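You operate a simulated robot arm through the tools that you are given. There is no shell and no other tool.

You are at the controls of a simulated two-armed robot. One attempt, no reset.

JOB
On the framing table top, fold the polishing cloth in half.

It is judged by the outcome, as a careful person would: the job done as asked, and still so three seconds after it is handed in. It fails if anything else is knocked over, pushed out of place, dropped, spilled or broken. Flat cloth is picked up by pressing the open fingertips on it (5 to 10 N) and closing them slowly along it; thin cloth reads only 2 to 8 mm in the jaws.

ROBOT AND FRAMES
Two 7-joint arms with three-finger grippers on one trunk, on a base that moves. Base frame: it is fixed to the floor where the robot stands at the start and does not move with it; the origin is under the middle of the robot, x ahead of it, y to its left, z up. Lengths are in m, angles in rad, forces in N, time in s.
The left shoulder is at the start at [0.056, 0.154, 0.953], the right one opposite. With the tool pointing down near the work surface each hand reaches from about 0.1 to 0.64 m from the robot's upright axis, wherever it stands, measured 20 degrees to its own side. Places, roughly: framing table top [2.4, -1.2, 0.8]; polishing cloth [2.25, -1.5, 0.75]. Payload 2.69 kg a hand.
The TCP of each hand is the grasp point between the finger pads, 0.029 m short of the fingertips. In the tool frame z runs along the fingers and y along their closing line. The gripper opens to 0.12 m; its body begins 0.078 m behind the TCP.
Orientation is that of the tool frame in the base frame, as a unit quaternion [w, x, y, z]. With the fingers straight down and closing along the base's y, the tool's x points along the base's -x, its y along +y and its z along -z.

CONTROLS
- The arms move only by the tool move_arm. It takes "left_plan", "right_plan" or both (then of equal length, played together; a hand with none holds still); each is a list of rows, each a list of 7 numbers: the shift along the base's x, y, z in units of 40 mm (1.0 is 40 mm), then the turn, a rotation vector about the base's x, y, z in units of 5 degrees (1.0 is 5 degrees), then the closure in counts, from 0 (fully open) to 255 (shut). In form: [[dx, dy, dz, rx, ry, rz, grip], ...]. A call has 1 to 20 rows; each row shifts and turns the commanded pose from where the row before left it. A call with a number of a shift or a turn outside -1 to 1 is refused whole. A row lasts 0.2 s, in which the tool goes at most 0.05 m and 0.15 rad; a call with a longer step from one row to the next is refused whole, and so is a gripper value outside its range. A pose out of reach is approached as far as the arm can. The call stops where the force on the tool passes 40 N (or 10 N more than at its start, if that is more) or the arm is blocked; 0.2 s more then pass. The fingers move at their own pace (about 0.1362 m/s each) and stop on an object; they squeeze with about 24 N. The grip force told is the motor's: it shows also when the fingers shut on nothing. Time passes only in rows, and 0.2 s behind the last, so rows that do not move let the fingers close. The reply holds the time, the measured pose of the TCP, the force on the tool along the base axes, the opening and the grip force, in the units named above and with some noise, with the torque about the TCP (base axes, N m) and any sound that the robot's microphone picked up.
- Cameras (640 x 400 px; columns grow to the right, rows downward): "scene" is now at [0.1587, 0.006, 1.1242]; the picture's right is [0.02, -1.00, 0.00], its down [-0.39, -0.01, -0.92] and it looks along [0.92, 0.02, -0.39] (base axes); focal length 214 px, centre (320, 200). "left" rides on the left gripper at [0.063, 0, -0.104] in its tool frame; the picture's right is [0.00, 1.00, 0.00], its down [-0.83, 0.00, -0.56] and it looks along [-0.56, 0.00, 0.83] (tool axes); focal length 275 px, centre (320, 200). "right" rides on the right gripper at [0.063, 0, -0.104] in its tool frame; the picture's right is [0.01, 1.00, 0.00], its down [-0.83, 0.00, -0.56] and it looks along [-0.56, 0.00, 0.83] (tool axes); focal length 275 px, centre (320, 200). There is no depth. A picture from a camera that has moved, and an enlarged one, comes with that camera's place and axes in the base frame and with its lens. The place of the scene camera against the robot may be out by one fixed shift of up to 0.025 m in any direction.
- snapshot(camera): a new picture of that camera. No time passes.
- move_column(by): moves the trunk up (or, below 0, down) by that many m; the arms and the scene camera ride with it, the base frame stays. It gives what a move gives, with no picture.
- steer(legs): drives the robot by 1 to 6 legs, each [ahead, left, turn to the left] in m, m and rad, along the robot's own axes; the way and the turn of a leg run together, so that a leg with both is an arc; at most 1.5 m and 3.142 rad a leg. The arms and the cameras ride along, it lands a little off, and it stops where it bumps. It gives what a move gives.
- pan_tilt(pan, tilt): turns the head with the scene camera to pan (to the left, within 1.396 rad either way) and tilt (down, from -0.506 to 1.204), counted from straight ahead of the robot (the tilt from the chest, where the trunk bows). It gives what a move gives.
- zoom(camera, box): a new picture of the part [left, top, right, bottom] of that camera's present view, enlarged. No time passes.
- hand_in(): hands the job in; it is judged then, once.

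Places have to be worked out from the pictures, the camera data and where the tool is seen. Open the grippers and draw the arms clear of the work before you hand the job in, unless the task says otherwise.

The tools are called after ">>>" by a JSON object that holds its "name" and its "arguments". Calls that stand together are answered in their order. move_arm: Moves the arms, as the interface text tells. Its arguments: {"type":"object","properties":{"left_plan":{"type":"array","items":{"type":"array","items":{"type":"number"}}},"right_plan":{"type":"array","items":{"type":"array","items":{"type":"number"}}}},"required":[]} The other tools are called the same way: move_column (by) moves the trunk up or down; steer (legs) drives the base; pan_tilt (pan, tilt) turns the head that bears the scene camera; snapshot (camera) takes a picture; zoom (camera, box) takes an enlarged picture of a part of a camera's view; hand_in () hands the job in.

At the start:

```text
clock: 0.0
left_position: [0.388, 0.12, 1.0611]
left_tool_rot: [0.0, 0.0, 1.0, 0.0]
left_contact_force: [0.4, -0.2, -0.8]
left_ft_torque: [-0.02, -0.03, 0.0]
left_gripper_width: 0.1199
left_gripper_force: 0.0
right_position: [0.4366, -0.1692, 0.9854]
right_tool_rot: [0.0, 0.0, 1.0, 0.001]
right_contact_force: [-0.5, -0.1, 0.4]
right_ft_torque: [0.03, 0.01, 0.02]
right_gripper_width: 0.1198
right_gripper_force: 0.0
trunk travel left (down, up): [-0.325, 0.113]
robot x, y, heading: [-0.0017, 0.0023, 0.001]
head pan, tilt (commanded): [0.017, 0.405]
```

scene: 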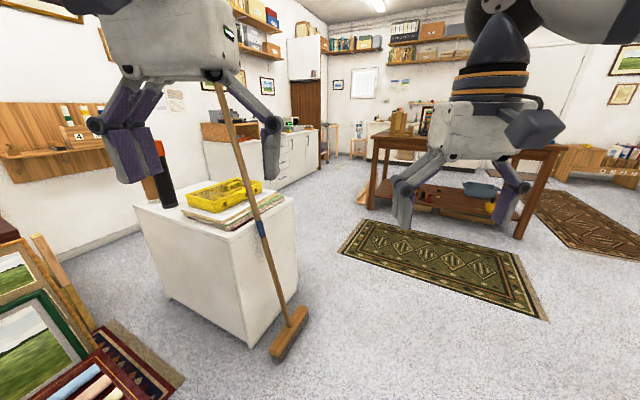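
right: 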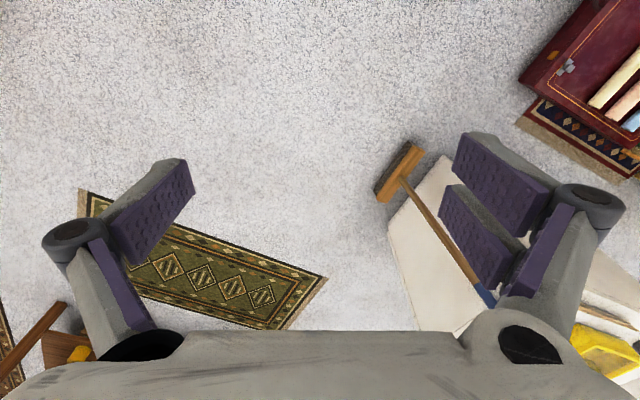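
left: 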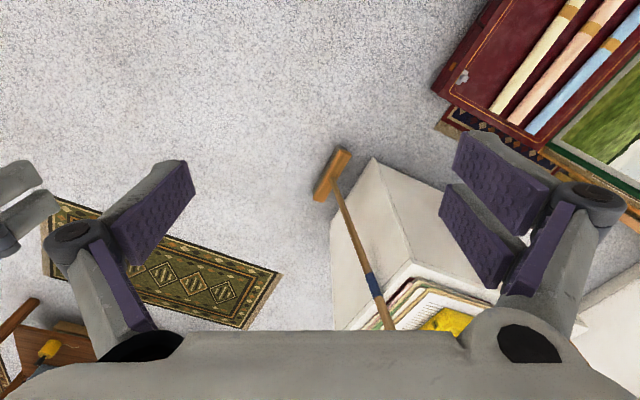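

I'll start by looking more closely at the table area in the scene view, since the arms partly block it.

>>> {"name": "zoom", "arguments": {"camera": "scene", "box": [320, 80, 600, 255]}}

>>> {"name": "pan_tilt", "arguments": {"pan": -0.5, "tilt": 0.3}}

>>> {"name": "snapshot", "arguments": {"camera": "scene"}}

```text
2.29 times, centred on (460, 168) of scene
camera zoom: at [0.1587, 0.006, 1.1242], right [0.02, -1.0, 0.0], down [-0.39, -0.01, -0.92], along [0.92, 0.02, -0.39], focal length 490 px, centre (0, 274)
```

zoom: 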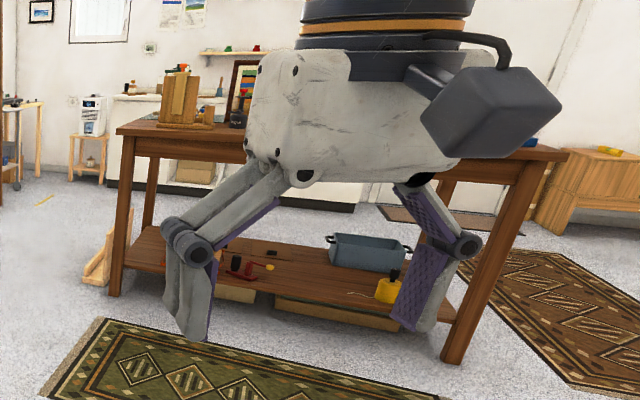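

```text
clock: 0.9
left_position: [0.3875, 0.1197, 1.061]
left_tool_rot: [0.0, -0.001, 1.0, 0.0]
left_contact_force: [0.4, -0.6, 0.9]
left_ft_torque: [0.01, 0.01, 0.0]
left_gripper_width: 0.1199
left_gripper_force: 0.0
right_position: [0.4371, -0.17, 0.9864]
right_tool_rot: [0.001, 0.0, 1.0, 0.0]
right_contact_force: [-0.8, -0.3, -0.1]
right_ft_torque: [-0.02, 0.0, -0.01]
right_gripper_width: 0.1205
right_gripper_force: 0.2
trunk travel left (down, up): [-0.325, 0.113]
robot x, y, heading: [-0.0015, 0.001, -0.001]
head pan, tilt (commanded): [-0.499, 0.3]
```

```text
taken
camera scene: at [0.1481, -0.0402, 1.134], right [-0.48, -0.88, 0.0], down [-0.26, 0.14, -0.96], along [0.84, -0.46, -0.3], focal length 214 px, centre (320, 200)
```

scene: 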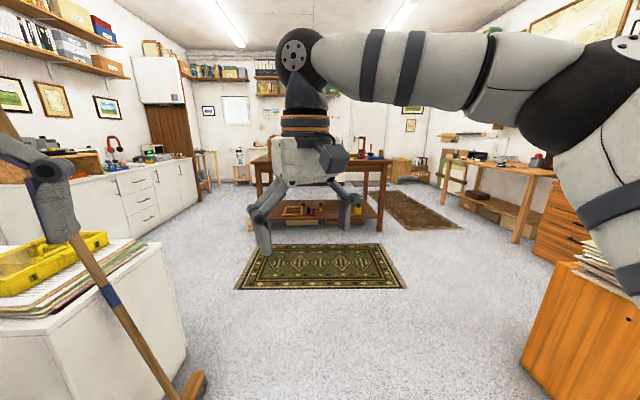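

The table front edge runs roughly from (2.53,-0.55) to (1.92,-1.84), so it faces a heading of about -0.44 rad. The broom and white box are to the left, so I'll turn right first, drive about 1.3 m toward the table, then turn to square up and look.

>>> {"name": "steer", "arguments": {"legs": [[0, 0, -0.66], [1.2, 0, 0], [0, 0, 0.22]]}}

>>> {"name": "pan_tilt", "arguments": {"pan": 0.0, "tilt": 0.4}}

>>> {"name": "snapshot", "arguments": {"camera": "scene"}}

```text
clock: 9.7
left_position: [1.3427, -0.8495, 1.0615]
left_tool_rot: [0.0, 0.24, 0.971, 0.001]
left_contact_force: [-0.1, -0.1, 0.6]
left_ft_torque: [0.0, -0.01, -0.01]
left_gripper_width: 0.12
left_gripper_force: 0.1
right_position: [1.2503, -1.1278, 0.9853]
right_tool_rot: [0.001, 0.239, 0.971, -0.001]
right_contact_force: [0.1, 0.1, 0.1]
right_ft_torque: [-0.01, 0.04, -0.04]
right_gripper_width: 0.1199
right_gripper_force: 0.1
trunk travel left (down, up): [-0.325, 0.113]
robot x, y, heading: [0.9441, -0.7755, -0.485]
head pan, tilt (commanded): [-0.499, 0.3]
```

```text
clock: 10.7
left_position: [1.3433, -0.8499, 1.0612]
left_tool_rot: [0.0, 0.24, 0.971, 0.0]
left_contact_force: [0.5, 0.5, -0.4]
left_ft_torque: [0.02, 0.02, 0.0]
left_gripper_width: 0.12
left_gripper_force: 0.1
right_position: [1.2513, -1.1295, 0.9864]
right_tool_rot: [0.0, 0.24, 0.971, 0.0]
right_contact_force: [0.6, -0.1, 0.7]
right_ft_torque: [-0.01, -0.01, -0.01]
right_gripper_width: 0.12
right_gripper_force: 0.0
trunk travel left (down, up): [-0.325, 0.113]
robot x, y, heading: [0.9418, -0.7739, -0.486]
head pan, tilt (commanded): [0.0, 0.4]
```

```text
taken
camera scene: at [1.0811, -0.8547, 1.1248], right [-0.47, -0.88, 0.0], down [-0.34, 0.18, -0.92], along [0.81, -0.43, -0.39], focal length 214 px, centre (320, 200)
```

scene: 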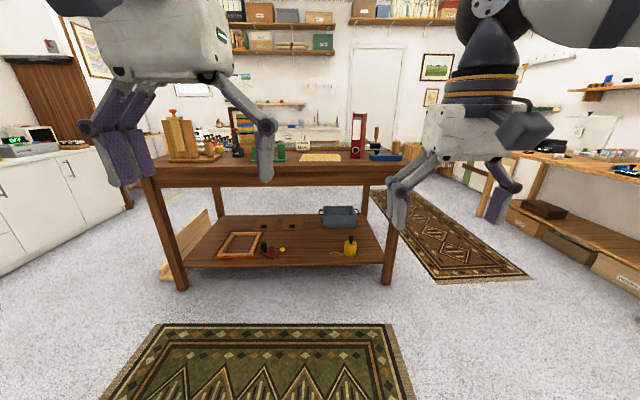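

The table is now squared in view, and a yellowish flat cloth lies near the middle right of its top. I'll zoom in on the table top.

>>> {"name": "zoom", "arguments": {"camera": "scene", "box": [230, 100, 430, 225]}}

>>> {"name": "zoom", "arguments": {"camera": "scene", "box": [130, 90, 330, 215]}}

```text
3.20 times, centred on (330, 162) of scene
camera zoom: at [1.0811, -0.8547, 1.1248], right [-0.47, -0.88, 0.0], down [-0.34, 0.18, -0.92], along [0.81, -0.43, -0.39], focal length 686 px, centre (288, 320)
```

zoom: 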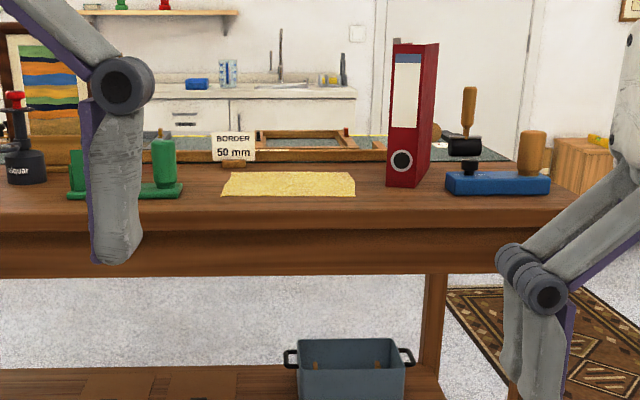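

```text
3.20 times, centred on (230, 152) of scene
camera zoom: at [1.0811, -0.8547, 1.1248], right [-0.47, -0.88, 0.0], down [-0.34, 0.18, -0.92], along [0.81, -0.43, -0.39], focal length 686 px, centre (608, 352)
```

zoom: 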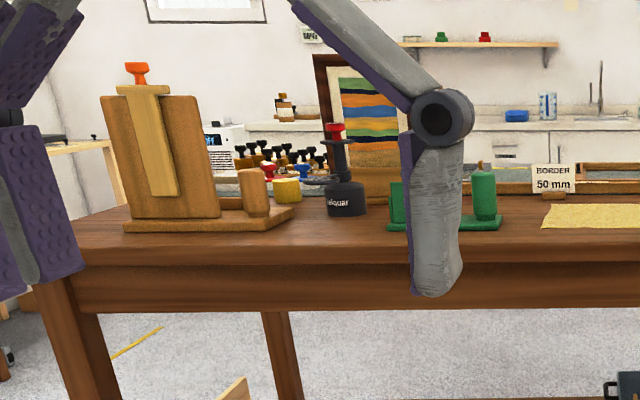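

Using the leg feet on the floor, I put the table top at about z=0.85 with its front edge about 1.1 m ahead of the camera. The cloth is then about 0.24 x 0.22 m, centred 1.3 m ahead, with a binder on its right and a sign card behind it. I'll look down to see how far my base sticks out.

>>> {"name": "pan_tilt", "arguments": {"pan": 0.0, "tilt": 1.2}}

>>> {"name": "snapshot", "arguments": {"camera": "scene"}}

```text
clock: 11.8
left_position: [1.3426, -0.8505, 1.0615]
left_tool_rot: [0.0, 0.239, 0.971, 0.0]
left_contact_force: [0.2, 0.9, 0.3]
left_ft_torque: [-0.01, 0.01, -0.01]
left_gripper_width: 0.1199
left_gripper_force: 0.1
right_position: [1.2511, -1.1297, 0.9865]
right_tool_rot: [0.0, 0.24, 0.971, 0.0]
right_contact_force: [0.3, 0.4, 0.6]
right_ft_torque: [0.02, -0.01, 0.01]
right_gripper_width: 0.1197
right_gripper_force: 0.0
trunk travel left (down, up): [-0.325, 0.113]
robot x, y, heading: [0.9428, -0.7786, -0.486]
head pan, tilt (commanded): [0.0, 1.201]
```

```text
taken
camera scene: at [1.0487, -0.8375, 1.062], right [-0.47, -0.88, 0.0], down [-0.82, 0.43, -0.36], along [0.32, -0.17, -0.93], focal length 214 px, centre (320, 200)
```

scene: 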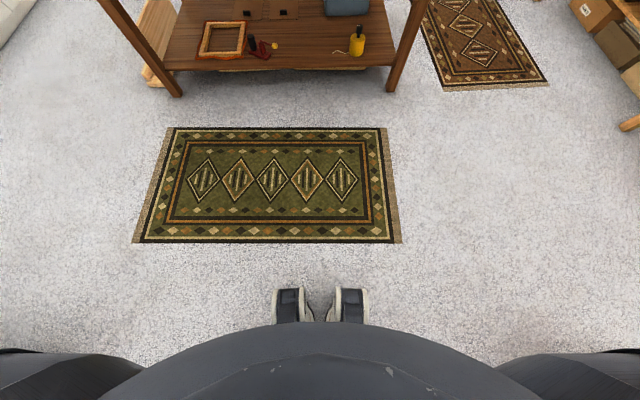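

My feet and chest reach only about 0.12 m ahead of my axis, so I can get close to the table. Before driving I'll pull both hands back and up so they clear the binder and the tools on the table.

>>> {"name": "move_arm", "arguments": {"left_plan": [[-0.5, 0.26, 0.25, 0, 0, 0, 0], [-0.5, 0.26, 0.25, 0, 0, 0, 0], [-0.5, 0.26, 0.25, 0, 0, 0, 0], [-0.5, 0.26, 0.25, 0, 0, 0, 0]], "right_plan": [[-0.72, 0.38, 0.63, 0, 0, 0, 0], [-0.72, 0.38, 0.63, 0, 0, 0, 0], [-0.72, 0.38, 0.63, 0, 0, 0, 0], [-0.72, 0.38, 0.63, 0, 0, 0, 0]]}}

>>> {"name": "pan_tilt", "arguments": {"pan": 0.0, "tilt": 0.5}}

>>> {"name": "snapshot", "arguments": {"camera": "scene"}}

```text
clock: 12.7
left_position: [1.2777, -0.8189, 1.0767]
left_tool_rot: [0.004, 0.225, 0.974, -0.003]
left_contact_force: [1.5, -0.8, 0.8]
left_ft_torque: [0.03, 0.12, 0.12]
left_gripper_width: 0.1199
left_gripper_force: 0.1
left hand out of reach, approached as far as the arm can: row 2, 3, 4
right_position: [1.1533, -1.0686, 1.0608]
right_tool_rot: [0.001, 0.239, 0.971, 0.001]
right_contact_force: [0.6, 0.1, -0.2]
right_ft_torque: [-0.02, 0.04, -0.01]
right_gripper_width: 0.1199
right_gripper_force: 0.1
right hand out of reach, approached as far as the arm can: row 3, 4
trunk travel left (down, up): [-0.325, 0.113]
robot x, y, heading: [0.9427, -0.7731, -0.484]
head pan, tilt (commanded): [0.0, 1.201]
stopped in row 4 (left hand): the force on the tool passed its limit at 75 N (the readings are from after the stop); the commanded pose is now the measured one
```

```text
clock: 13.8
left_position: [1.2762, -0.8194, 1.0773]
left_tool_rot: [0.004, 0.224, 0.975, -0.003]
left_contact_force: [0.2, 0.2, 0.3]
left_ft_torque: [0.01, 0.0, -0.04]
left_gripper_width: 0.1198
left_gripper_force: 0.1
right_position: [1.154, -1.0698, 1.0616]
right_tool_rot: [0.002, 0.24, 0.971, 0.001]
right_contact_force: [-0.2, 0.0, 0.3]
right_ft_torque: [0.01, 0.0, 0.0]
right_gripper_width: 0.12
right_gripper_force: 0.0
trunk travel left (down, up): [-0.325, 0.113]
robot x, y, heading: [0.9433, -0.7773, -0.49]
head pan, tilt (commanded): [0.0, 0.499]
```

```text
taken
camera scene: at [1.0797, -0.8538, 1.1156], right [-0.47, -0.88, 0.0], down [-0.42, 0.22, -0.88], along [0.78, -0.41, -0.48], focal length 214 px, centre (320, 200)
```

scene: 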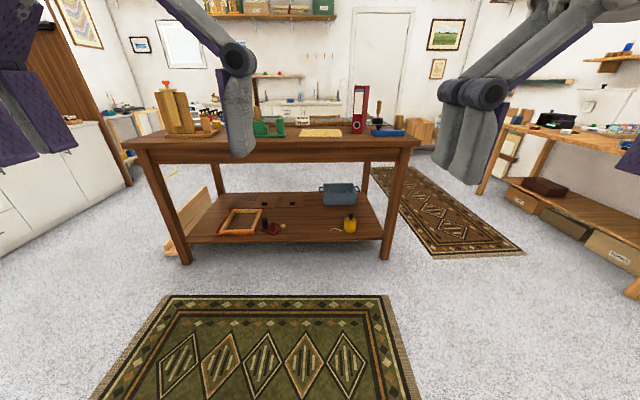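

Both hands are now about 0.32 m ahead of my axis at z≈1.07, which clears the items on the table. I'll drive 0.75 m closer with a slight left turn to square up, then look again.

>>> {"name": "steer", "arguments": {"legs": [[0.75, 0, 0.03]]}}

>>> {"name": "pan_tilt", "arguments": {"pan": 0.0, "tilt": 0.6}}

>>> {"name": "snapshot", "arguments": {"camera": "scene"}}

>>> {"name": "snapshot", "arguments": {"camera": "left"}}

>>> {"name": "snapshot", "arguments": {"camera": "right"}}

```text
clock: 17.9
left_position: [1.9456, -1.1454, 1.0767]
left_tool_rot: [0.005, 0.209, 0.978, -0.003]
left_contact_force: [-0.2, 0.2, -0.7]
left_ft_torque: [0.01, -0.02, 0.0]
left_gripper_width: 0.1196
left_gripper_force: 0.1
right_position: [1.831, -1.3993, 1.0615]
right_tool_rot: [0.002, 0.222, 0.975, 0.0]
right_contact_force: [1.0, 0.4, -0.6]
right_ft_torque: [0.0, 0.02, 0.0]
right_gripper_width: 0.1198
right_gripper_force: 0.1
trunk travel left (down, up): [-0.325, 0.113]
robot x, y, heading: [1.6093, -1.1109, -0.447]
head pan, tilt (commanded): [0.0, 0.499]
```

```text
clock: 18.5
left_position: [1.9457, -1.1445, 1.077]
left_tool_rot: [0.005, 0.209, 0.978, -0.003]
left_contact_force: [0.7, 0.6, 0.9]
left_ft_torque: [-0.02, -0.01, 0.0]
left_gripper_width: 0.1198
left_gripper_force: 0.1
right_position: [1.8305, -1.3997, 1.0609]
right_tool_rot: [0.002, 0.223, 0.975, 0.0]
right_contact_force: [0.9, 0.2, 0.5]
right_ft_torque: [-0.02, 0.0, -0.01]
right_gripper_width: 0.1201
right_gripper_force: 0.1
trunk travel left (down, up): [-0.325, 0.113]
robot x, y, heading: [1.6043, -1.1113, -0.451]
head pan, tilt (commanded): [0.0, 0.6]
```

```text
taken
camera scene: at [1.7478, -1.1845, 1.1066], right [-0.44, -0.9, 0.0], down [-0.51, 0.25, -0.83], along [0.74, -0.36, -0.56], focal length 214 px, centre (320, 200)
```

scene: 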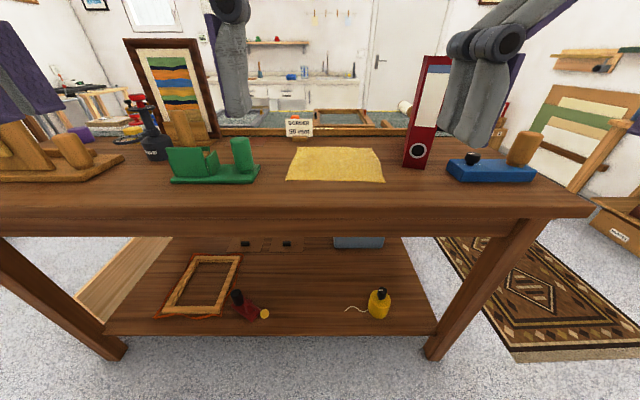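

```text
taken
camera left: at [1.8875, -1.118, 1.1803], right [0.41, 0.91, 0.0], down [0.75, -0.34, 0.56], along [0.51, -0.24, -0.83], focal length 275 px, centre (320, 200)
```

left: 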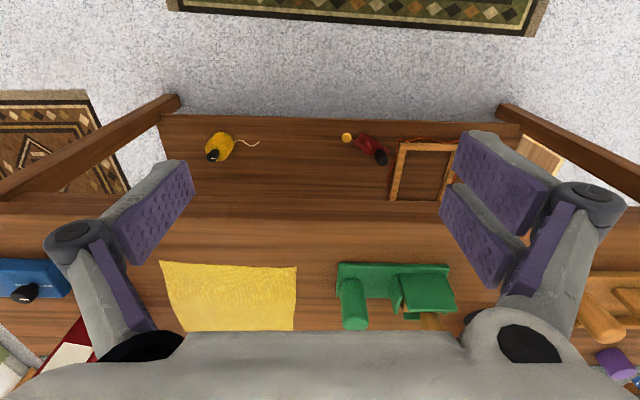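

```text
taken
camera right: at [1.7736, -1.3717, 1.1651], right [0.43, 0.9, 0.0], down [0.75, -0.36, 0.56], along [0.5, -0.24, -0.83], focal length 275 px, centre (320, 200)
```

right: 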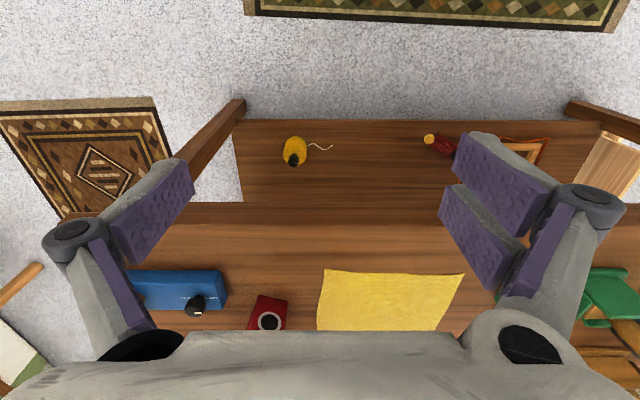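

Triangulating between the two hand cameras gives a table top at z≈0.852. The cloth's near edge runs from about (2.092,-1.515) to (2.198,-1.307), and the binder stands about 7 cm right of the cloth. I'll raise the trunk so the hands pass above the binder top, then close in.

>>> {"name": "move_column", "arguments": {"by": 0.1}}

>>> {"name": "steer", "arguments": {"legs": [[0.27, -0.05, -0.03]]}}

>>> {"name": "pan_tilt", "arguments": {"pan": 0.0, "tilt": 0.85}}

>>> {"name": "snapshot", "arguments": {"camera": "scene"}}

>>> {"name": "snapshot", "arguments": {"camera": "left"}}

>>> {"name": "snapshot", "arguments": {"camera": "right"}}

```text
clock: 19.9
left_position: [1.9465, -1.1451, 1.1759]
left_tool_rot: [0.002, 0.208, 0.978, -0.002]
left_contact_force: [0.2, -0.4, -0.2]
left_ft_torque: [0.01, 0.07, 0.02]
left_gripper_width: 0.1201
left_gripper_force: 0.2
right_position: [1.8305, -1.4003, 1.1601]
right_tool_rot: [0.0, 0.223, 0.975, 0.001]
right_contact_force: [0.4, 0.4, -0.1]
right_ft_torque: [0.02, -0.01, 0.03]
right_gripper_width: 0.1201
right_gripper_force: 0.0
trunk travel left (down, up): [-0.425, 0.013]
robot x, y, heading: [1.609, -1.1113, -0.448]
head pan, tilt (commanded): [0.0, 0.6]
```

```text
clock: 21.8
left_position: [2.161, -1.3218, 1.1768]
left_tool_rot: [0.004, 0.225, 0.974, -0.003]
left_contact_force: [1.2, 0.6, 0.7]
left_ft_torque: [-0.01, 0.06, 0.03]
left_gripper_width: 0.1198
left_gripper_force: 0.0
right_position: [2.0384, -1.5734, 1.1613]
right_tool_rot: [0.002, 0.239, 0.971, 0.0]
right_contact_force: [0.6, 0.4, 0.1]
right_ft_torque: [0.05, 0.04, -0.02]
right_gripper_width: 0.1198
right_gripper_force: 0.2
trunk travel left (down, up): [-0.425, 0.013]
robot x, y, heading: [1.8267, -1.2805, -0.482]
head pan, tilt (commanded): [0.0, 0.6]
```

```text
clock: 22.6
left_position: [2.1622, -1.3224, 1.176]
left_tool_rot: [0.005, 0.225, 0.974, -0.003]
left_contact_force: [-1.2, -0.6, -0.2]
left_ft_torque: [-0.03, -0.01, 0.0]
left_gripper_width: 0.12
left_gripper_force: 0.0
right_position: [2.0362, -1.572, 1.1622]
right_tool_rot: [0.002, 0.239, 0.971, 0.0]
right_contact_force: [-0.4, -0.1, 0.0]
right_ft_torque: [0.01, -0.03, -0.01]
right_gripper_width: 0.1202
right_gripper_force: 0.0
trunk travel left (down, up): [-0.425, 0.013]
robot x, y, heading: [1.8291, -1.2775, -0.481]
head pan, tilt (commanded): [0.0, 0.85]
```

```text
taken
camera scene: at [1.893, -1.3196, 1.202], right [-0.46, -0.89, 0.0], down [-0.66, 0.35, -0.66], along [0.58, -0.31, -0.75], focal length 214 px, centre (320, 200)
```

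scene: 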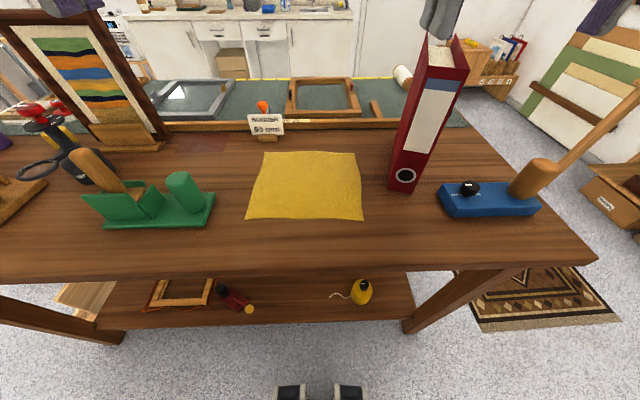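

```text
taken
camera left: at [2.1036, -1.2931, 1.2804], right [0.44, 0.9, 0.0], down [0.74, -0.36, 0.56], along [0.51, -0.25, -0.83], focal length 275 px, centre (320, 200)
```

left: 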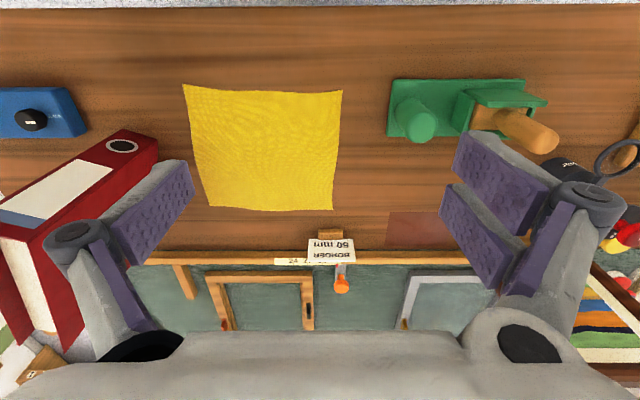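

```text
taken
camera right: at [1.9815, -1.543, 1.2652], right [0.46, 0.89, 0.0], down [0.74, -0.38, 0.56], along [0.5, -0.26, -0.83], focal length 275 px, centre (320, 200)
```

right: 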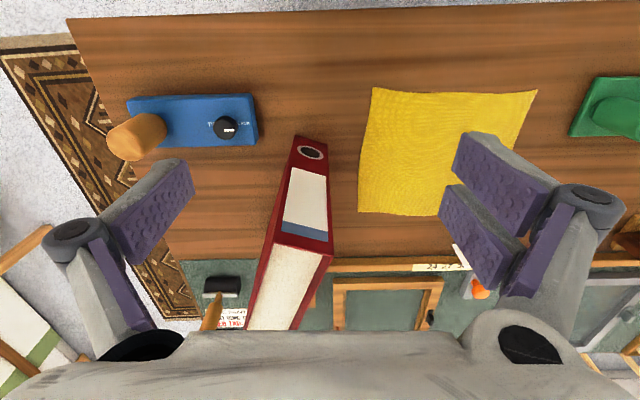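

Both hand cameras agree on the cloth: 0.236 x 0.219 m, aligned with my heading. Its corners are near-right (2.095,-1.515), near-left (2.2045,-1.308), far-left (2.399,-1.410) and far-right (2.2865,-1.6205). I'll fold the near edge onto the far edge with both hands, starting by turning the grippers clockwise so they close along the fold direction and narrowing the jaws.

>>> {"name": "move_arm", "arguments": {"left_plan": [[0.06, -0.03, -0.08, 0, 0, -1, 190], [0.06, -0.03, -0.08, 0, 0, -1, 190], [0.06, -0.03, -0.08, 0, 0, -1, 190], [0.06, -0.03, -0.08, 0, 0, -1, 190], [0.06, -0.03, -0.08, 0, 0, -1, 190], [0.06, -0.03, -0.08, 0, 0, -1, 190], [0.06, -0.03, -0.08, 0, 0, -1, 190], [0.06, -0.03, -0.08, 0, 0, -1, 190]], "right_plan": [[0.13, 0.11, -0.08, 0, 0, -1, 190], [0.13, 0.11, -0.08, 0, 0, -1, 190], [0.13, 0.11, -0.08, 0, 0, -1, 190], [0.13, 0.11, -0.08, 0, 0, -1, 190], [0.13, 0.11, -0.08, 0, 0, -1, 190], [0.13, 0.11, -0.08, 0, 0, -1, 190], [0.13, 0.11, -0.08, 0, 0, -1, 190], [0.13, 0.11, -0.08, 0, 0, -1, 190]]}}

>>> {"name": "snapshot", "arguments": {"camera": "scene"}}

>>> {"name": "snapshot", "arguments": {"camera": "left"}}

```text
clock: 24.4
left_position: [2.1792, -1.332, 1.1517]
left_tool_rot: [0.003, 0.545, 0.838, -0.005]
left_contact_force: [0.7, 0.2, -0.1]
left_ft_torque: [0.02, -0.01, -0.01]
left_gripper_width: 0.0306
left_gripper_force: 0.0
right_position: [2.078, -1.5375, 1.1353]
right_tool_rot: [0.002, 0.558, 0.83, 0.0]
right_contact_force: [-0.3, -0.8, -0.3]
right_ft_torque: [0.0, 0.03, -0.01]
right_gripper_width: 0.0305
right_gripper_force: 0.2
trunk travel left (down, up): [-0.425, 0.013]
robot x, y, heading: [1.8279, -1.2782, -0.486]
head pan, tilt (commanded): [0.0, 0.85]
```

```text
taken
camera scene: at [1.8932, -1.3195, 1.2019], right [-0.46, -0.89, 0.0], down [-0.67, 0.35, -0.66], along [0.58, -0.31, -0.75], focal length 214 px, centre (320, 200)
```

scene: 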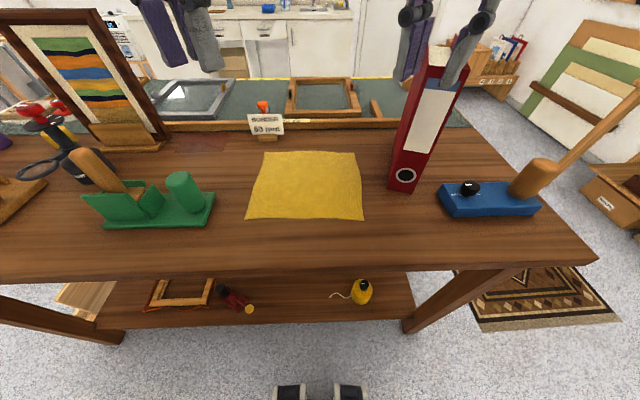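

```text
taken
camera left: at [2.1548, -1.2723, 1.2547], right [0.92, 0.4, 0.0], down [0.33, -0.75, 0.56], along [0.22, -0.52, -0.83], focal length 275 px, centre (320, 200)
```

left: 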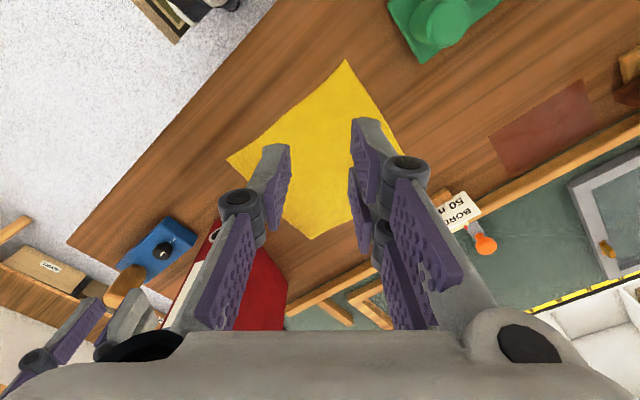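

The jaws are narrow now (about 30 mm) and the rotation works without trouble. I'll finish turning so the jaws close along the fold direction and move over the grasp points at about (2.130,-1.492) and (2.205,-1.350), descending to about z=1.03.

>>> {"name": "move_arm", "arguments": {"left_plan": [[0.06, -0.04, -0.25, 0, 0, -1, 190], [0.06, -0.04, -0.25, 0, 0, -1, 190], [0.06, -0.04, -0.25, 0, 0, -1, 190], [0.06, -0.04, -0.25, 0, 0, -1, 190], [0.06, -0.04, -0.25, 0, 0, -1, 190], [0.06, -0.04, -0.25, 0, 0, -1, 190], [0.06, -0.04, -0.25, 0, 0, -1, 190], [0.06, -0.04, -0.25, 0, 0, -1, 190], [0.06, -0.04, -0.25, 0, 0, -1, 190], [0.06, -0.04, -0.25, 0, 0, -1, 190], [0.06, -0.04, -0.25, 0, 0, -0.34, 190]], "right_plan": [[0.12, 0.105, -0.23, 0, 0, -1, 190], [0.12, 0.105, -0.23, 0, 0, -1, 190], [0.12, 0.105, -0.23, 0, 0, -1, 190], [0.12, 0.105, -0.23, 0, 0, -1, 190], [0.12, 0.105, -0.23, 0, 0, -1, 190], [0.12, 0.105, -0.23, 0, 0, -1, 190], [0.12, 0.105, -0.23, 0, 0, -1, 190], [0.12, 0.105, -0.23, 0, 0, -1, 190], [0.12, 0.105, -0.23, 0, 0, -1, 190], [0.12, 0.105, -0.23, 0, 0, -1, 190], [0.12, 0.105, -0.23, 0, 0, 0, 190]]}}

>>> {"name": "snapshot", "arguments": {"camera": "scene"}}

>>> {"name": "snapshot", "arguments": {"camera": "left"}}

>>> {"name": "snapshot", "arguments": {"camera": "right"}}

```text
clock: 26.8
left_position: [2.2069, -1.3476, 1.0408]
left_tool_rot: [0.001, 0.856, 0.517, -0.006]
left_contact_force: [-0.4, 0.8, 0.1]
left_ft_torque: [-0.04, -0.02, 0.0]
left_gripper_width: 0.0306
left_gripper_force: 0.0
right_position: [2.1336, -1.4915, 1.0354]
right_tool_rot: [0.001, 0.856, 0.516, 0.0]
right_contact_force: [0.0, 0.0, -0.1]
right_ft_torque: [0.04, 0.02, 0.01]
right_gripper_width: 0.0307
right_gripper_force: 0.1
trunk travel left (down, up): [-0.425, 0.013]
robot x, y, heading: [1.8258, -1.2805, -0.486]
head pan, tilt (commanded): [0.0, 0.85]
```

```text
taken
camera scene: at [1.8933, -1.3196, 1.2019], right [-0.46, -0.89, 0.0], down [-0.67, 0.35, -0.66], along [0.58, -0.31, -0.75], focal length 214 px, centre (320, 200)
```

scene: 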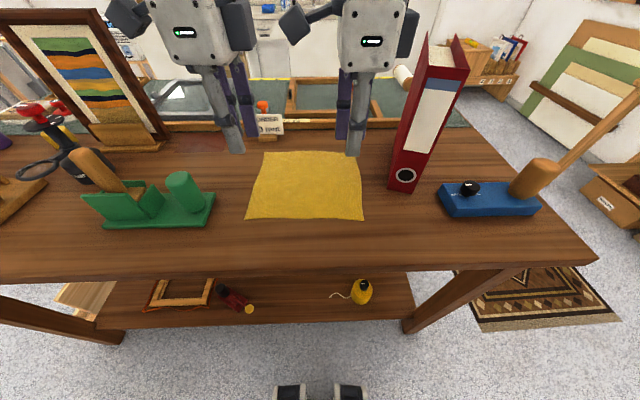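

```text
taken
camera left: at [2.2372, -1.2919, 1.1439], right [0.88, -0.47, 0.0], down [-0.39, -0.73, 0.56], along [-0.27, -0.5, -0.83], focal length 275 px, centre (320, 200)
```

left: 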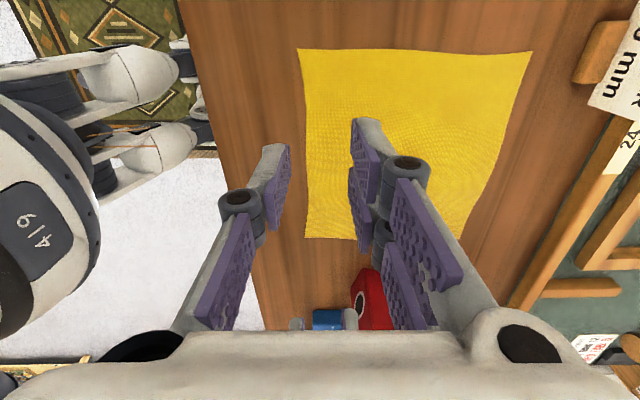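

```text
taken
camera right: at [2.1626, -1.4349, 1.1383], right [0.89, -0.46, 0.0], down [-0.38, -0.74, 0.56], along [-0.26, -0.5, -0.83], focal length 275 px, centre (320, 200)
```

right: 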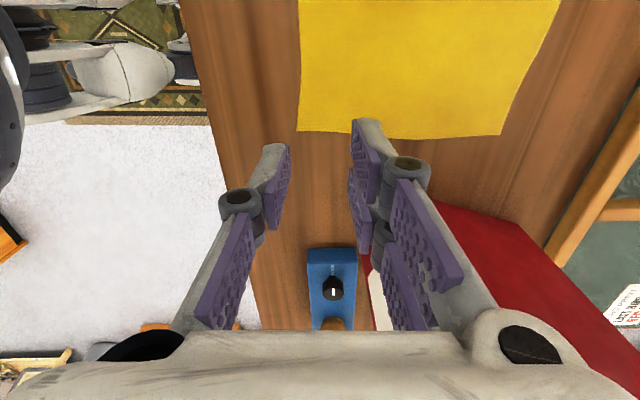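

The hand cameras put the left TCP 17 mm inside the near edge and 35 mm inside the left edge, and the right TCP 21 mm inside the near edge and 43 mm inside the right edge. I'll nudge both slightly inward, descend to about 4 cm above contact, and check.

>>> {"name": "move_arm", "arguments": {"left_plan": [[0.03, -0.016, -0.5, 0, 0, 0, 190], [0.03, -0.016, -0.5, 0, 0, 0, 190], [0.03, -0.016, -0.5, 0, 0, 0, 190], [0.03, -0.016, -0.5, 0, 0, 0, 190], [0.03, -0.016, -0.5, 0, 0, 0, 190], [0, 0, -0.6, 0, 0, 0, 190]], "right_plan": [[0.0175, -0.0095, -0.5, 0, 0, 0, 190], [0.0175, -0.0095, -0.5, 0, 0, 0, 190], [0.0175, -0.0095, -0.5, 0, 0, 0, 190], [0.0175, -0.0095, -0.5, 0, 0, 0, 190], [0.0175, -0.0095, -0.5, 0, 0, 0, 190], [0, 0, -0.5, 0, 0, 0, 190]]}}

>>> {"name": "snapshot", "arguments": {"camera": "scene"}}

>>> {"name": "snapshot", "arguments": {"camera": "left"}}

>>> {"name": "snapshot", "arguments": {"camera": "right"}}

```text
clock: 28.2
left_position: [2.2115, -1.3546, 0.9163]
left_tool_rot: [0.001, 0.856, 0.517, -0.006]
left_contact_force: [-0.2, 0.3, 0.2]
left_ft_torque: [0.01, 0.0, 0.05]
left_gripper_width: 0.031
left_gripper_force: 0.0
right_position: [2.1348, -1.4936, 0.9164]
right_tool_rot: [0.001, 0.855, 0.518, 0.0]
right_contact_force: [0.5, -0.4, 0.9]
right_ft_torque: [-0.01, 0.02, 0.02]
right_gripper_width: 0.0305
right_gripper_force: 0.1
trunk travel left (down, up): [-0.425, 0.013]
robot x, y, heading: [1.8289, -1.2732, -0.485]
head pan, tilt (commanded): [0.0, 0.85]
```

```text
taken
camera scene: at [1.8938, -1.3148, 1.1992], right [-0.41, -0.91, 0.0], down [-0.71, 0.32, -0.63], along [0.58, -0.26, -0.77], focal length 214 px, centre (320, 200)
```

scene: 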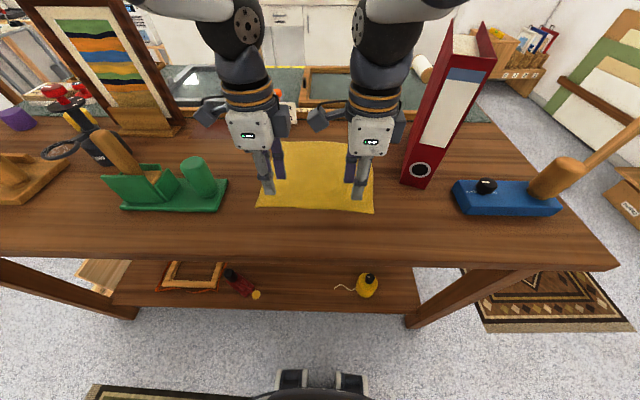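

```text
taken
camera left: at [2.2423, -1.297, 1.0196], right [0.88, -0.47, 0.0], down [-0.38, -0.73, 0.56], along [-0.27, -0.5, -0.83], focal length 275 px, centre (320, 200)
```

left: 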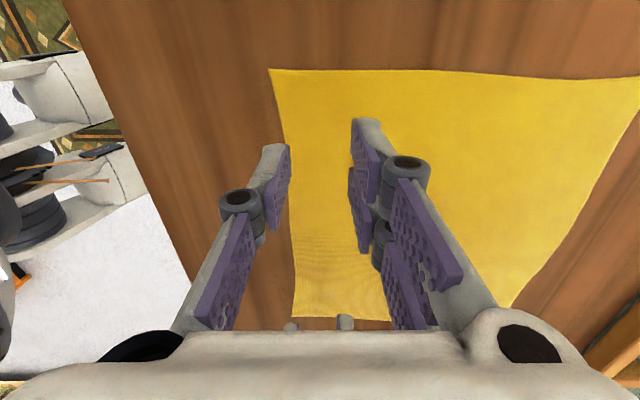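

```text
taken
camera right: at [2.1648, -1.4374, 1.0197], right [0.89, -0.46, 0.0], down [-0.38, -0.74, 0.56], along [-0.26, -0.5, -0.83], focal length 275 px, centre (320, 200)
```

right: 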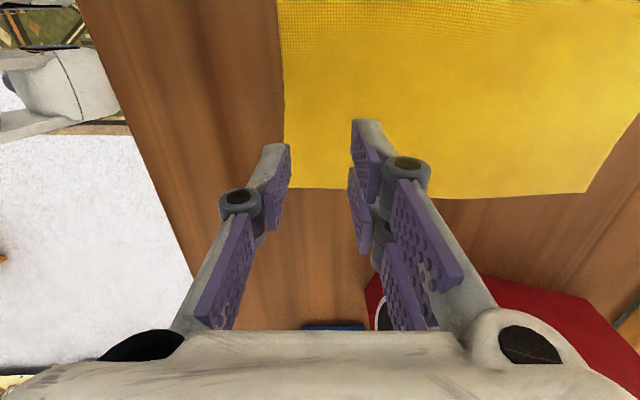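

Both jaws sit about 23 mm inside the near edge, with both fingertips over cloth. I'll descend 30 mm in small steps and then probe gently for contact.

>>> {"name": "move_arm", "arguments": {"left_plan": [[0, 0, -0.25, 0, 0, 0, 190], [0, 0, -0.25, 0, 0, 0, 190], [0, 0, -0.2, 0, 0, 0, 190], [0, 0, -0.05, 0, 0, 0, 190]], "right_plan": [[0.01, -0.005, -0.25, 0, 0, 0, 190], [0.01, -0.005, -0.25, 0, 0, 0, 190], [0.01, -0.005, -0.2, 0, 0, 0, 190], [0, 0, -0.05, 0, 0, 0, 190]]}}

```text
clock: 29.2
left_position: [2.212, -1.3516, 0.8872]
left_tool_rot: [0.002, 0.856, 0.517, -0.005]
left_contact_force: [-0.4, -0.4, -0.6]
left_ft_torque: [-0.01, -0.01, -0.02]
left_gripper_width: 0.0304
left_gripper_force: 0.0
right_position: [2.1356, -1.4947, 0.8852]
right_tool_rot: [-0.001, 0.856, 0.516, 0.0]
right_contact_force: [-0.7, 1.2, 0.8]
right_ft_torque: [0.0, 0.01, 0.0]
right_gripper_width: 0.0308
right_gripper_force: 0.0
trunk travel left (down, up): [-0.425, 0.013]
robot x, y, heading: [1.8249, -1.2754, -0.485]
head pan, tilt (commanded): [0.0, 0.85]
```

No contact yet at z≈0.886, and the expected contact height is about 0.881. I'll step down 2 mm at a time.

>>> {"name": "move_arm", "arguments": {"left_plan": [[0, 0, -0.05, 0, 0, 0, 190], [0, 0, -0.05, 0, 0, 0, 190]], "right_plan": [[0, 0, -0.05, 0, 0, 0, 190], [0, 0, -0.05, 0, 0, 0, 190]]}}

```text
clock: 29.8
left_position: [2.2135, -1.3517, 0.8819]
left_tool_rot: [0.002, 0.856, 0.517, -0.005]
left_contact_force: [0.5, -0.6, 0.5]
left_ft_torque: [0.04, -0.01, -0.02]
left_gripper_width: 0.0307
left_gripper_force: 0.0
right_position: [2.1366, -1.4949, 0.881]
right_tool_rot: [0.0, 0.856, 0.517, 0.0]
right_contact_force: [-0.5, 0.1, 0.8]
right_ft_torque: [-0.02, 0.02, -0.02]
right_gripper_width: 0.0303
right_gripper_force: 0.1
trunk travel left (down, up): [-0.425, 0.013]
robot x, y, heading: [1.827, -1.2808, -0.48]
head pan, tilt (commanded): [0.0, 0.85]
```

Still only noise-level forces at z≈0.881, so I'll keep stepping down.

>>> {"name": "move_arm", "arguments": {"left_plan": [[0, 0, -0.04, 0, 0, 0, 190], [0, 0, -0.04, 0, 0, 0, 190]], "right_plan": [[0, 0, -0.04, 0, 0, 0, 190], [0, 0, -0.04, 0, 0, 0, 190]]}}

>>> {"name": "snapshot", "arguments": {"camera": "left"}}

>>> {"name": "snapshot", "arguments": {"camera": "right"}}

```text
clock: 30.4
left_position: [2.2117, -1.3529, 0.8804]
left_tool_rot: [0.002, 0.855, 0.518, -0.004]
left_contact_force: [0.1, -1.0, 0.7]
left_ft_torque: [-0.03, 0.03, -0.03]
left_gripper_width: 0.0305
left_gripper_force: 0.0
right_position: [2.1381, -1.4944, 0.8794]
right_tool_rot: [0.001, 0.856, 0.516, 0.002]
right_contact_force: [-1.9, -2.2, 15.2]
right_ft_torque: [0.08, 0.33, 0.05]
right_gripper_width: 0.0313
right_gripper_force: 0.4
trunk travel left (down, up): [-0.425, 0.013]
robot x, y, heading: [1.8252, -1.2772, -0.481]
head pan, tilt (commanded): [0.0, 0.85]
```

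```text
taken
camera left: at [2.2425, -1.2957, 0.9844], right [0.88, -0.47, 0.0], down [-0.39, -0.73, 0.56], along [-0.27, -0.5, -0.83], focal length 275 px, centre (320, 200)
```

left: 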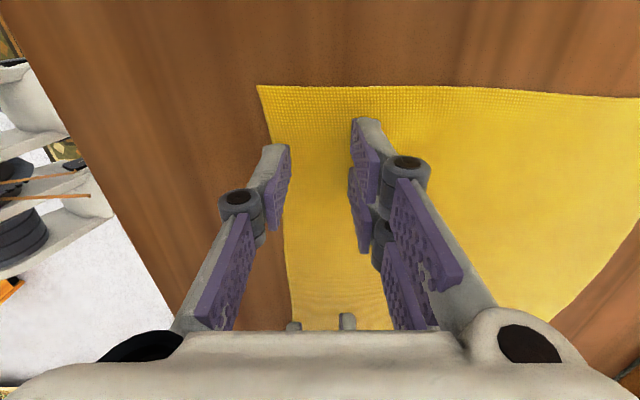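

```text
taken
camera right: at [2.1664, -1.4377, 0.9835], right [0.89, -0.46, 0.0], down [-0.39, -0.74, 0.56], along [-0.25, -0.49, -0.83], focal length 275 px, centre (320, 200)
```

right: 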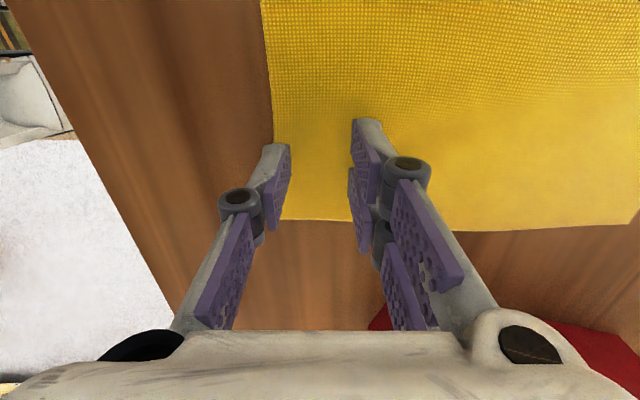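

The right hand is pressing at 15 N, so I'll ease it up by under a millimetre while lowering the left a bit more until it presses too.

>>> {"name": "move_arm", "arguments": {"left_plan": [[0, 0, -0.03, 0, 0, 0, 190]], "right_plan": [[0, 0, 0.015, 0, 0, 0, 190]]}}

```text
clock: 30.8
left_position: [2.2127, -1.3535, 0.8794]
left_tool_rot: [0.002, 0.855, 0.518, -0.005]
left_contact_force: [-1.1, -0.4, 4.4]
left_ft_torque: [0.0, -0.04, 0.02]
left_gripper_width: 0.0304
left_gripper_force: 0.1
right_position: [2.1359, -1.495, 0.8792]
right_tool_rot: [0.001, 0.857, 0.515, 0.002]
right_contact_force: [-1.2, -2.6, 14.4]
right_ft_torque: [-0.05, 0.18, 0.02]
right_gripper_width: 0.0315
right_gripper_force: 0.7
trunk travel left (down, up): [-0.425, 0.013]
robot x, y, heading: [1.8267, -1.2827, -0.482]
head pan, tilt (commanded): [0.0, 0.85]
```

The left now presses at 4.4 N and the right is still at 14 N. I'll ease the right up a little more and lower the left slightly to bring both into the 5 to 10 N band.

>>> {"name": "move_arm", "arguments": {"left_plan": [[0, 0, -0.012, 0, 0, 0, 190]], "right_plan": [[0, 0, 0.025, 0, 0, 0, 190]]}}

```text
clock: 31.2
left_position: [2.2123, -1.3525, 0.88]
left_tool_rot: [0.003, 0.855, 0.518, -0.005]
left_contact_force: [-2.2, 2.0, 22.4]
left_ft_torque: [0.23, 0.11, -0.05]
left_gripper_width: 0.0313
left_gripper_force: 0.0
right_position: [2.1369, -1.4938, 0.8792]
right_tool_rot: [0.0, 0.856, 0.517, 0.001]
right_contact_force: [0.4, -0.5, 1.8]
right_ft_torque: [0.0, 0.01, 0.01]
right_gripper_width: 0.0302
right_gripper_force: 0.0
trunk travel left (down, up): [-0.425, 0.013]
robot x, y, heading: [1.8303, -1.2786, -0.479]
head pan, tilt (commanded): [0.0, 0.85]
```

Contact is stiff: half a millimetre changes the force by well over 10 N. I'll use very small corrections.

>>> {"name": "move_arm", "arguments": {"left_plan": [[0, 0, 0.008, 0, 0, 0, 190]], "right_plan": [[0, 0, -0.008, 0, 0, 0, 190]]}}

```text
clock: 31.6
left_position: [2.2129, -1.3517, 0.8807]
left_tool_rot: [0.003, 0.856, 0.518, -0.004]
left_contact_force: [-1.2, 2.5, 25.6]
left_ft_torque: [0.21, 0.04, 0.0]
left_gripper_width: 0.0311
left_gripper_force: 0.8
right_position: [2.1364, -1.4934, 0.8794]
right_tool_rot: [0.001, 0.856, 0.517, 0.002]
right_contact_force: [-0.9, -0.2, 0.0]
right_ft_torque: [-0.01, -0.03, -0.02]
right_gripper_width: 0.0308
right_gripper_force: 0.1
trunk travel left (down, up): [-0.425, 0.013]
robot x, y, heading: [1.8272, -1.2815, -0.487]
head pan, tilt (commanded): [0.0, 0.85]
```

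>>> {"name": "move_arm", "arguments": {"left_plan": [[0, 0, 0.018, 0, 0, 0, 190], [0, 0, 0, 0, 0, 0, 190]], "right_plan": [[0, 0, -0.012, 0, 0, 0, 190], [0, 0, 0, 0, 0, 0, 190]]}}

```text
clock: 32.2
left_position: [2.2124, -1.3527, 0.8794]
left_tool_rot: [0.002, 0.856, 0.517, -0.005]
left_contact_force: [1.7, -1.7, 15.7]
left_ft_torque: [0.02, -0.28, 0.02]
left_gripper_width: 0.0306
left_gripper_force: 0.1
right_position: [2.1358, -1.4936, 0.8791]
right_tool_rot: [0.001, 0.856, 0.517, 0.002]
right_contact_force: [-0.9, 0.9, 11.6]
right_ft_torque: [0.13, 0.26, -0.01]
right_gripper_width: 0.0308
right_gripper_force: 0.0
trunk travel left (down, up): [-0.425, 0.013]
robot x, y, heading: [1.8275, -1.2801, -0.482]
head pan, tilt (commanded): [0.0, 0.85]
```

Both are now in contact, left at 15.7 N and right at 11.6 N. I'll ease both a hair and then check.

>>> {"name": "move_arm", "arguments": {"left_plan": [[0, 0, 0.008, 0, 0, 0, 190], [0, 0, 0, 0, 0, 0, 190]], "right_plan": [[0, 0, 0.003, 0, 0, 0, 190], [0, 0, 0, 0, 0, 0, 190]]}}

```text
clock: 32.8
left_position: [2.212, -1.3517, 0.8794]
left_tool_rot: [0.001, 0.856, 0.517, -0.006]
left_contact_force: [0.9, -2.6, 11.0]
left_ft_torque: [-0.02, -0.16, -0.03]
left_gripper_width: 0.0306
left_gripper_force: 0.9
right_position: [2.1357, -1.4932, 0.8792]
right_tool_rot: [0.002, 0.856, 0.517, 0.001]
right_contact_force: [-0.6, 1.0, 17.0]
right_ft_torque: [0.15, 0.3, -0.04]
right_gripper_width: 0.0312
right_gripper_force: 0.3
trunk travel left (down, up): [-0.425, 0.013]
robot x, y, heading: [1.8269, -1.2812, -0.487]
head pan, tilt (commanded): [0.0, 0.85]
```

Left is at 11 N and right at 17 N, close enough. I'll ease the right slightly and start closing slowly, watching the force partway.

>>> {"name": "move_arm", "arguments": {"left_plan": [[0, 0, 0, 0, 0, 0, 195], [0, 0, 0, 0, 0, 0, 200], [0, 0, 0, 0, 0, 0, 205], [0, 0, 0, 0, 0, 0, 210]], "right_plan": [[0, 0, 0.008, 0, 0, 0, 195], [0, 0, 0, 0, 0, 0, 200], [0, 0, 0, 0, 0, 0, 205], [0, 0, 0, 0, 0, 0, 210]]}}

>>> {"name": "zoom", "arguments": {"camera": "left", "box": [200, 80, 440, 230]}}

>>> {"name": "zoom", "arguments": {"camera": "right", "box": [200, 80, 440, 230]}}

```text
clock: 33.8
left_position: [2.2129, -1.3509, 0.8801]
left_tool_rot: [0.002, 0.855, 0.518, -0.005]
left_contact_force: [-1.0, 0.3, 13.3]
left_ft_torque: [0.07, -0.15, 0.01]
left_gripper_width: 0.0207
left_gripper_force: 0.0
right_position: [2.1359, -1.4918, 0.8793]
right_tool_rot: [0.0, 0.857, 0.516, 0.0]
right_contact_force: [1.3, 0.0, 6.1]
right_ft_torque: [0.04, 0.04, 0.03]
right_gripper_width: 0.0206
right_gripper_force: 0.0
trunk travel left (down, up): [-0.425, 0.013]
robot x, y, heading: [1.8292, -1.2785, -0.487]
head pan, tilt (commanded): [0.0, 0.85]
```

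```text
2.67 times, centred on (320, 155) of left
camera zoom: at [2.243, -1.2954, 0.9826], right [0.88, -0.47, 0.0], down [-0.38, -0.73, 0.56], along [-0.27, -0.5, -0.83], focal length 734 px, centre (320, 320)
```

zoom: 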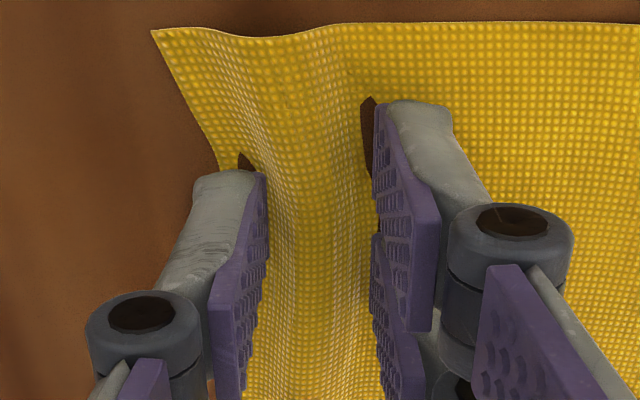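

```text
2.67 times, centred on (320, 155) of right
camera zoom: at [2.1653, -1.4372, 0.9832], right [0.89, -0.46, 0.0], down [-0.39, -0.74, 0.56], along [-0.26, -0.49, -0.83], focal length 734 px, centre (320, 320)
```

zoom: 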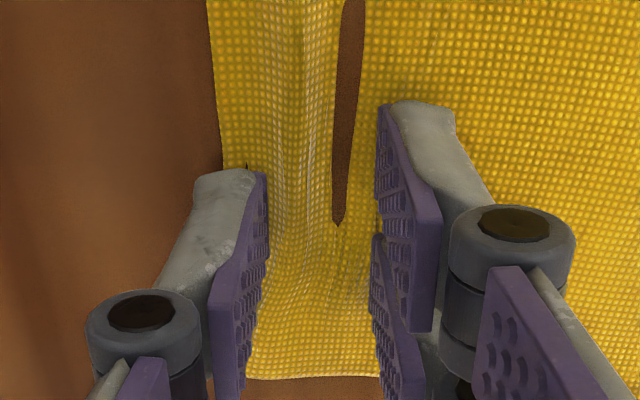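

The cloth is buckling up between the fingers of both hands, just as intended, so I'll continue closing slowly until shut.

>>> {"name": "move_arm", "arguments": {"left_plan": [[0, 0, 0, 0, 0, 0, 215], [0, 0, 0, 0, 0, 0, 220], [0, 0, 0, 0, 0, 0, 225], [0, 0, 0, 0, 0, 0, 230], [0, 0, 0, 0, 0, 0, 235], [0, 0, 0, 0, 0, 0, 240], [0, 0, 0, 0, 0, 0, 245], [0, 0, 0, 0, 0, 0, 250], [0, 0, 0, 0, 0, 0, 255], [0, 0, 0, 0, 0, 0, 255]], "right_plan": [[0, 0, -0.002, 0, 0, 0, 215], [0, 0, 0, 0, 0, 0, 220], [0, 0, 0, 0, 0, 0, 225], [0, 0, 0, 0, 0, 0, 230], [0, 0, 0, 0, 0, 0, 235], [0, 0, 0, 0, 0, 0, 240], [0, 0, 0, 0, 0, 0, 245], [0, 0, 0, 0, 0, 0, 250], [0, 0, 0, 0, 0, 0, 255], [0, 0, 0, 0, 0, 0, 255]]}}

>>> {"name": "zoom", "arguments": {"camera": "left", "box": [200, 80, 440, 230]}}

>>> {"name": "zoom", "arguments": {"camera": "right", "box": [200, 80, 440, 230]}}

>>> {"name": "zoom", "arguments": {"camera": "scene", "box": [200, 110, 440, 260]}}

```text
clock: 36.0
left_position: [2.2133, -1.3522, 0.879]
left_tool_rot: [0.001, 0.856, 0.517, -0.005]
left_contact_force: [-1.1, -0.7, -0.6]
left_ft_torque: [-0.01, 0.02, 0.03]
left_gripper_width: 0.0059
left_gripper_force: 24.5
right_position: [2.137, -1.4938, 0.8778]
right_tool_rot: [0.0, 0.856, 0.516, 0.0]
right_contact_force: [0.4, 1.4, 2.1]
right_ft_torque: [0.05, 0.04, 0.01]
right_gripper_width: 0.002
right_gripper_force: 21.7
trunk travel left (down, up): [-0.425, 0.013]
robot x, y, heading: [1.8273, -1.2767, -0.483]
head pan, tilt (commanded): [0.0, 0.85]
```

```text
2.67 times, centred on (320, 155) of left
camera zoom: at [2.2436, -1.2956, 0.9824], right [0.88, -0.47, 0.0], down [-0.38, -0.73, 0.56], along [-0.27, -0.5, -0.83], focal length 734 px, centre (320, 320)
```

zoom: 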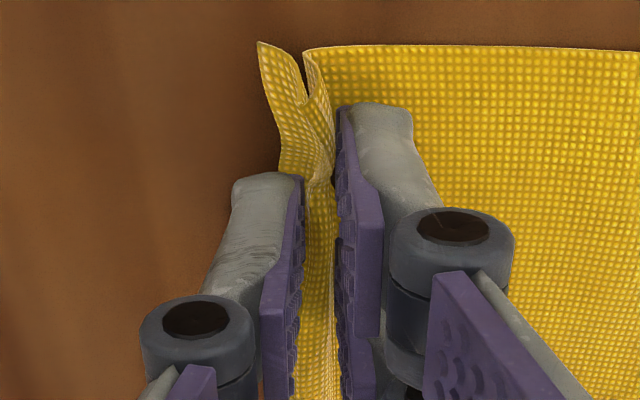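

```text
2.67 times, centred on (320, 155) of right
camera zoom: at [2.1658, -1.4375, 0.9831], right [0.89, -0.46, 0.0], down [-0.38, -0.74, 0.56], along [-0.26, -0.49, -0.83], focal length 734 px, centre (320, 320)
```

zoom: 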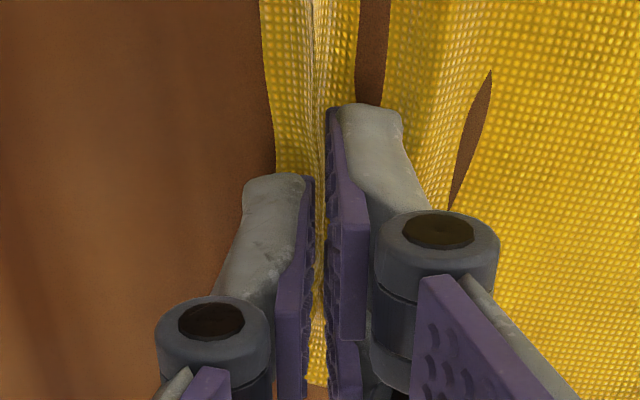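

```text
2.67 times, centred on (320, 185) of scene
camera zoom: at [1.8965, -1.3041, 1.1983], right [-0.28, -0.96, 0.0], down [-0.75, 0.22, -0.62], along [0.6, -0.17, -0.78], focal length 572 px, centre (320, 240)
```

zoom: 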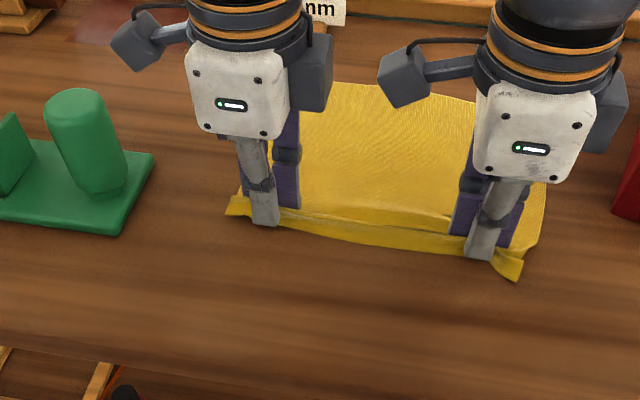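

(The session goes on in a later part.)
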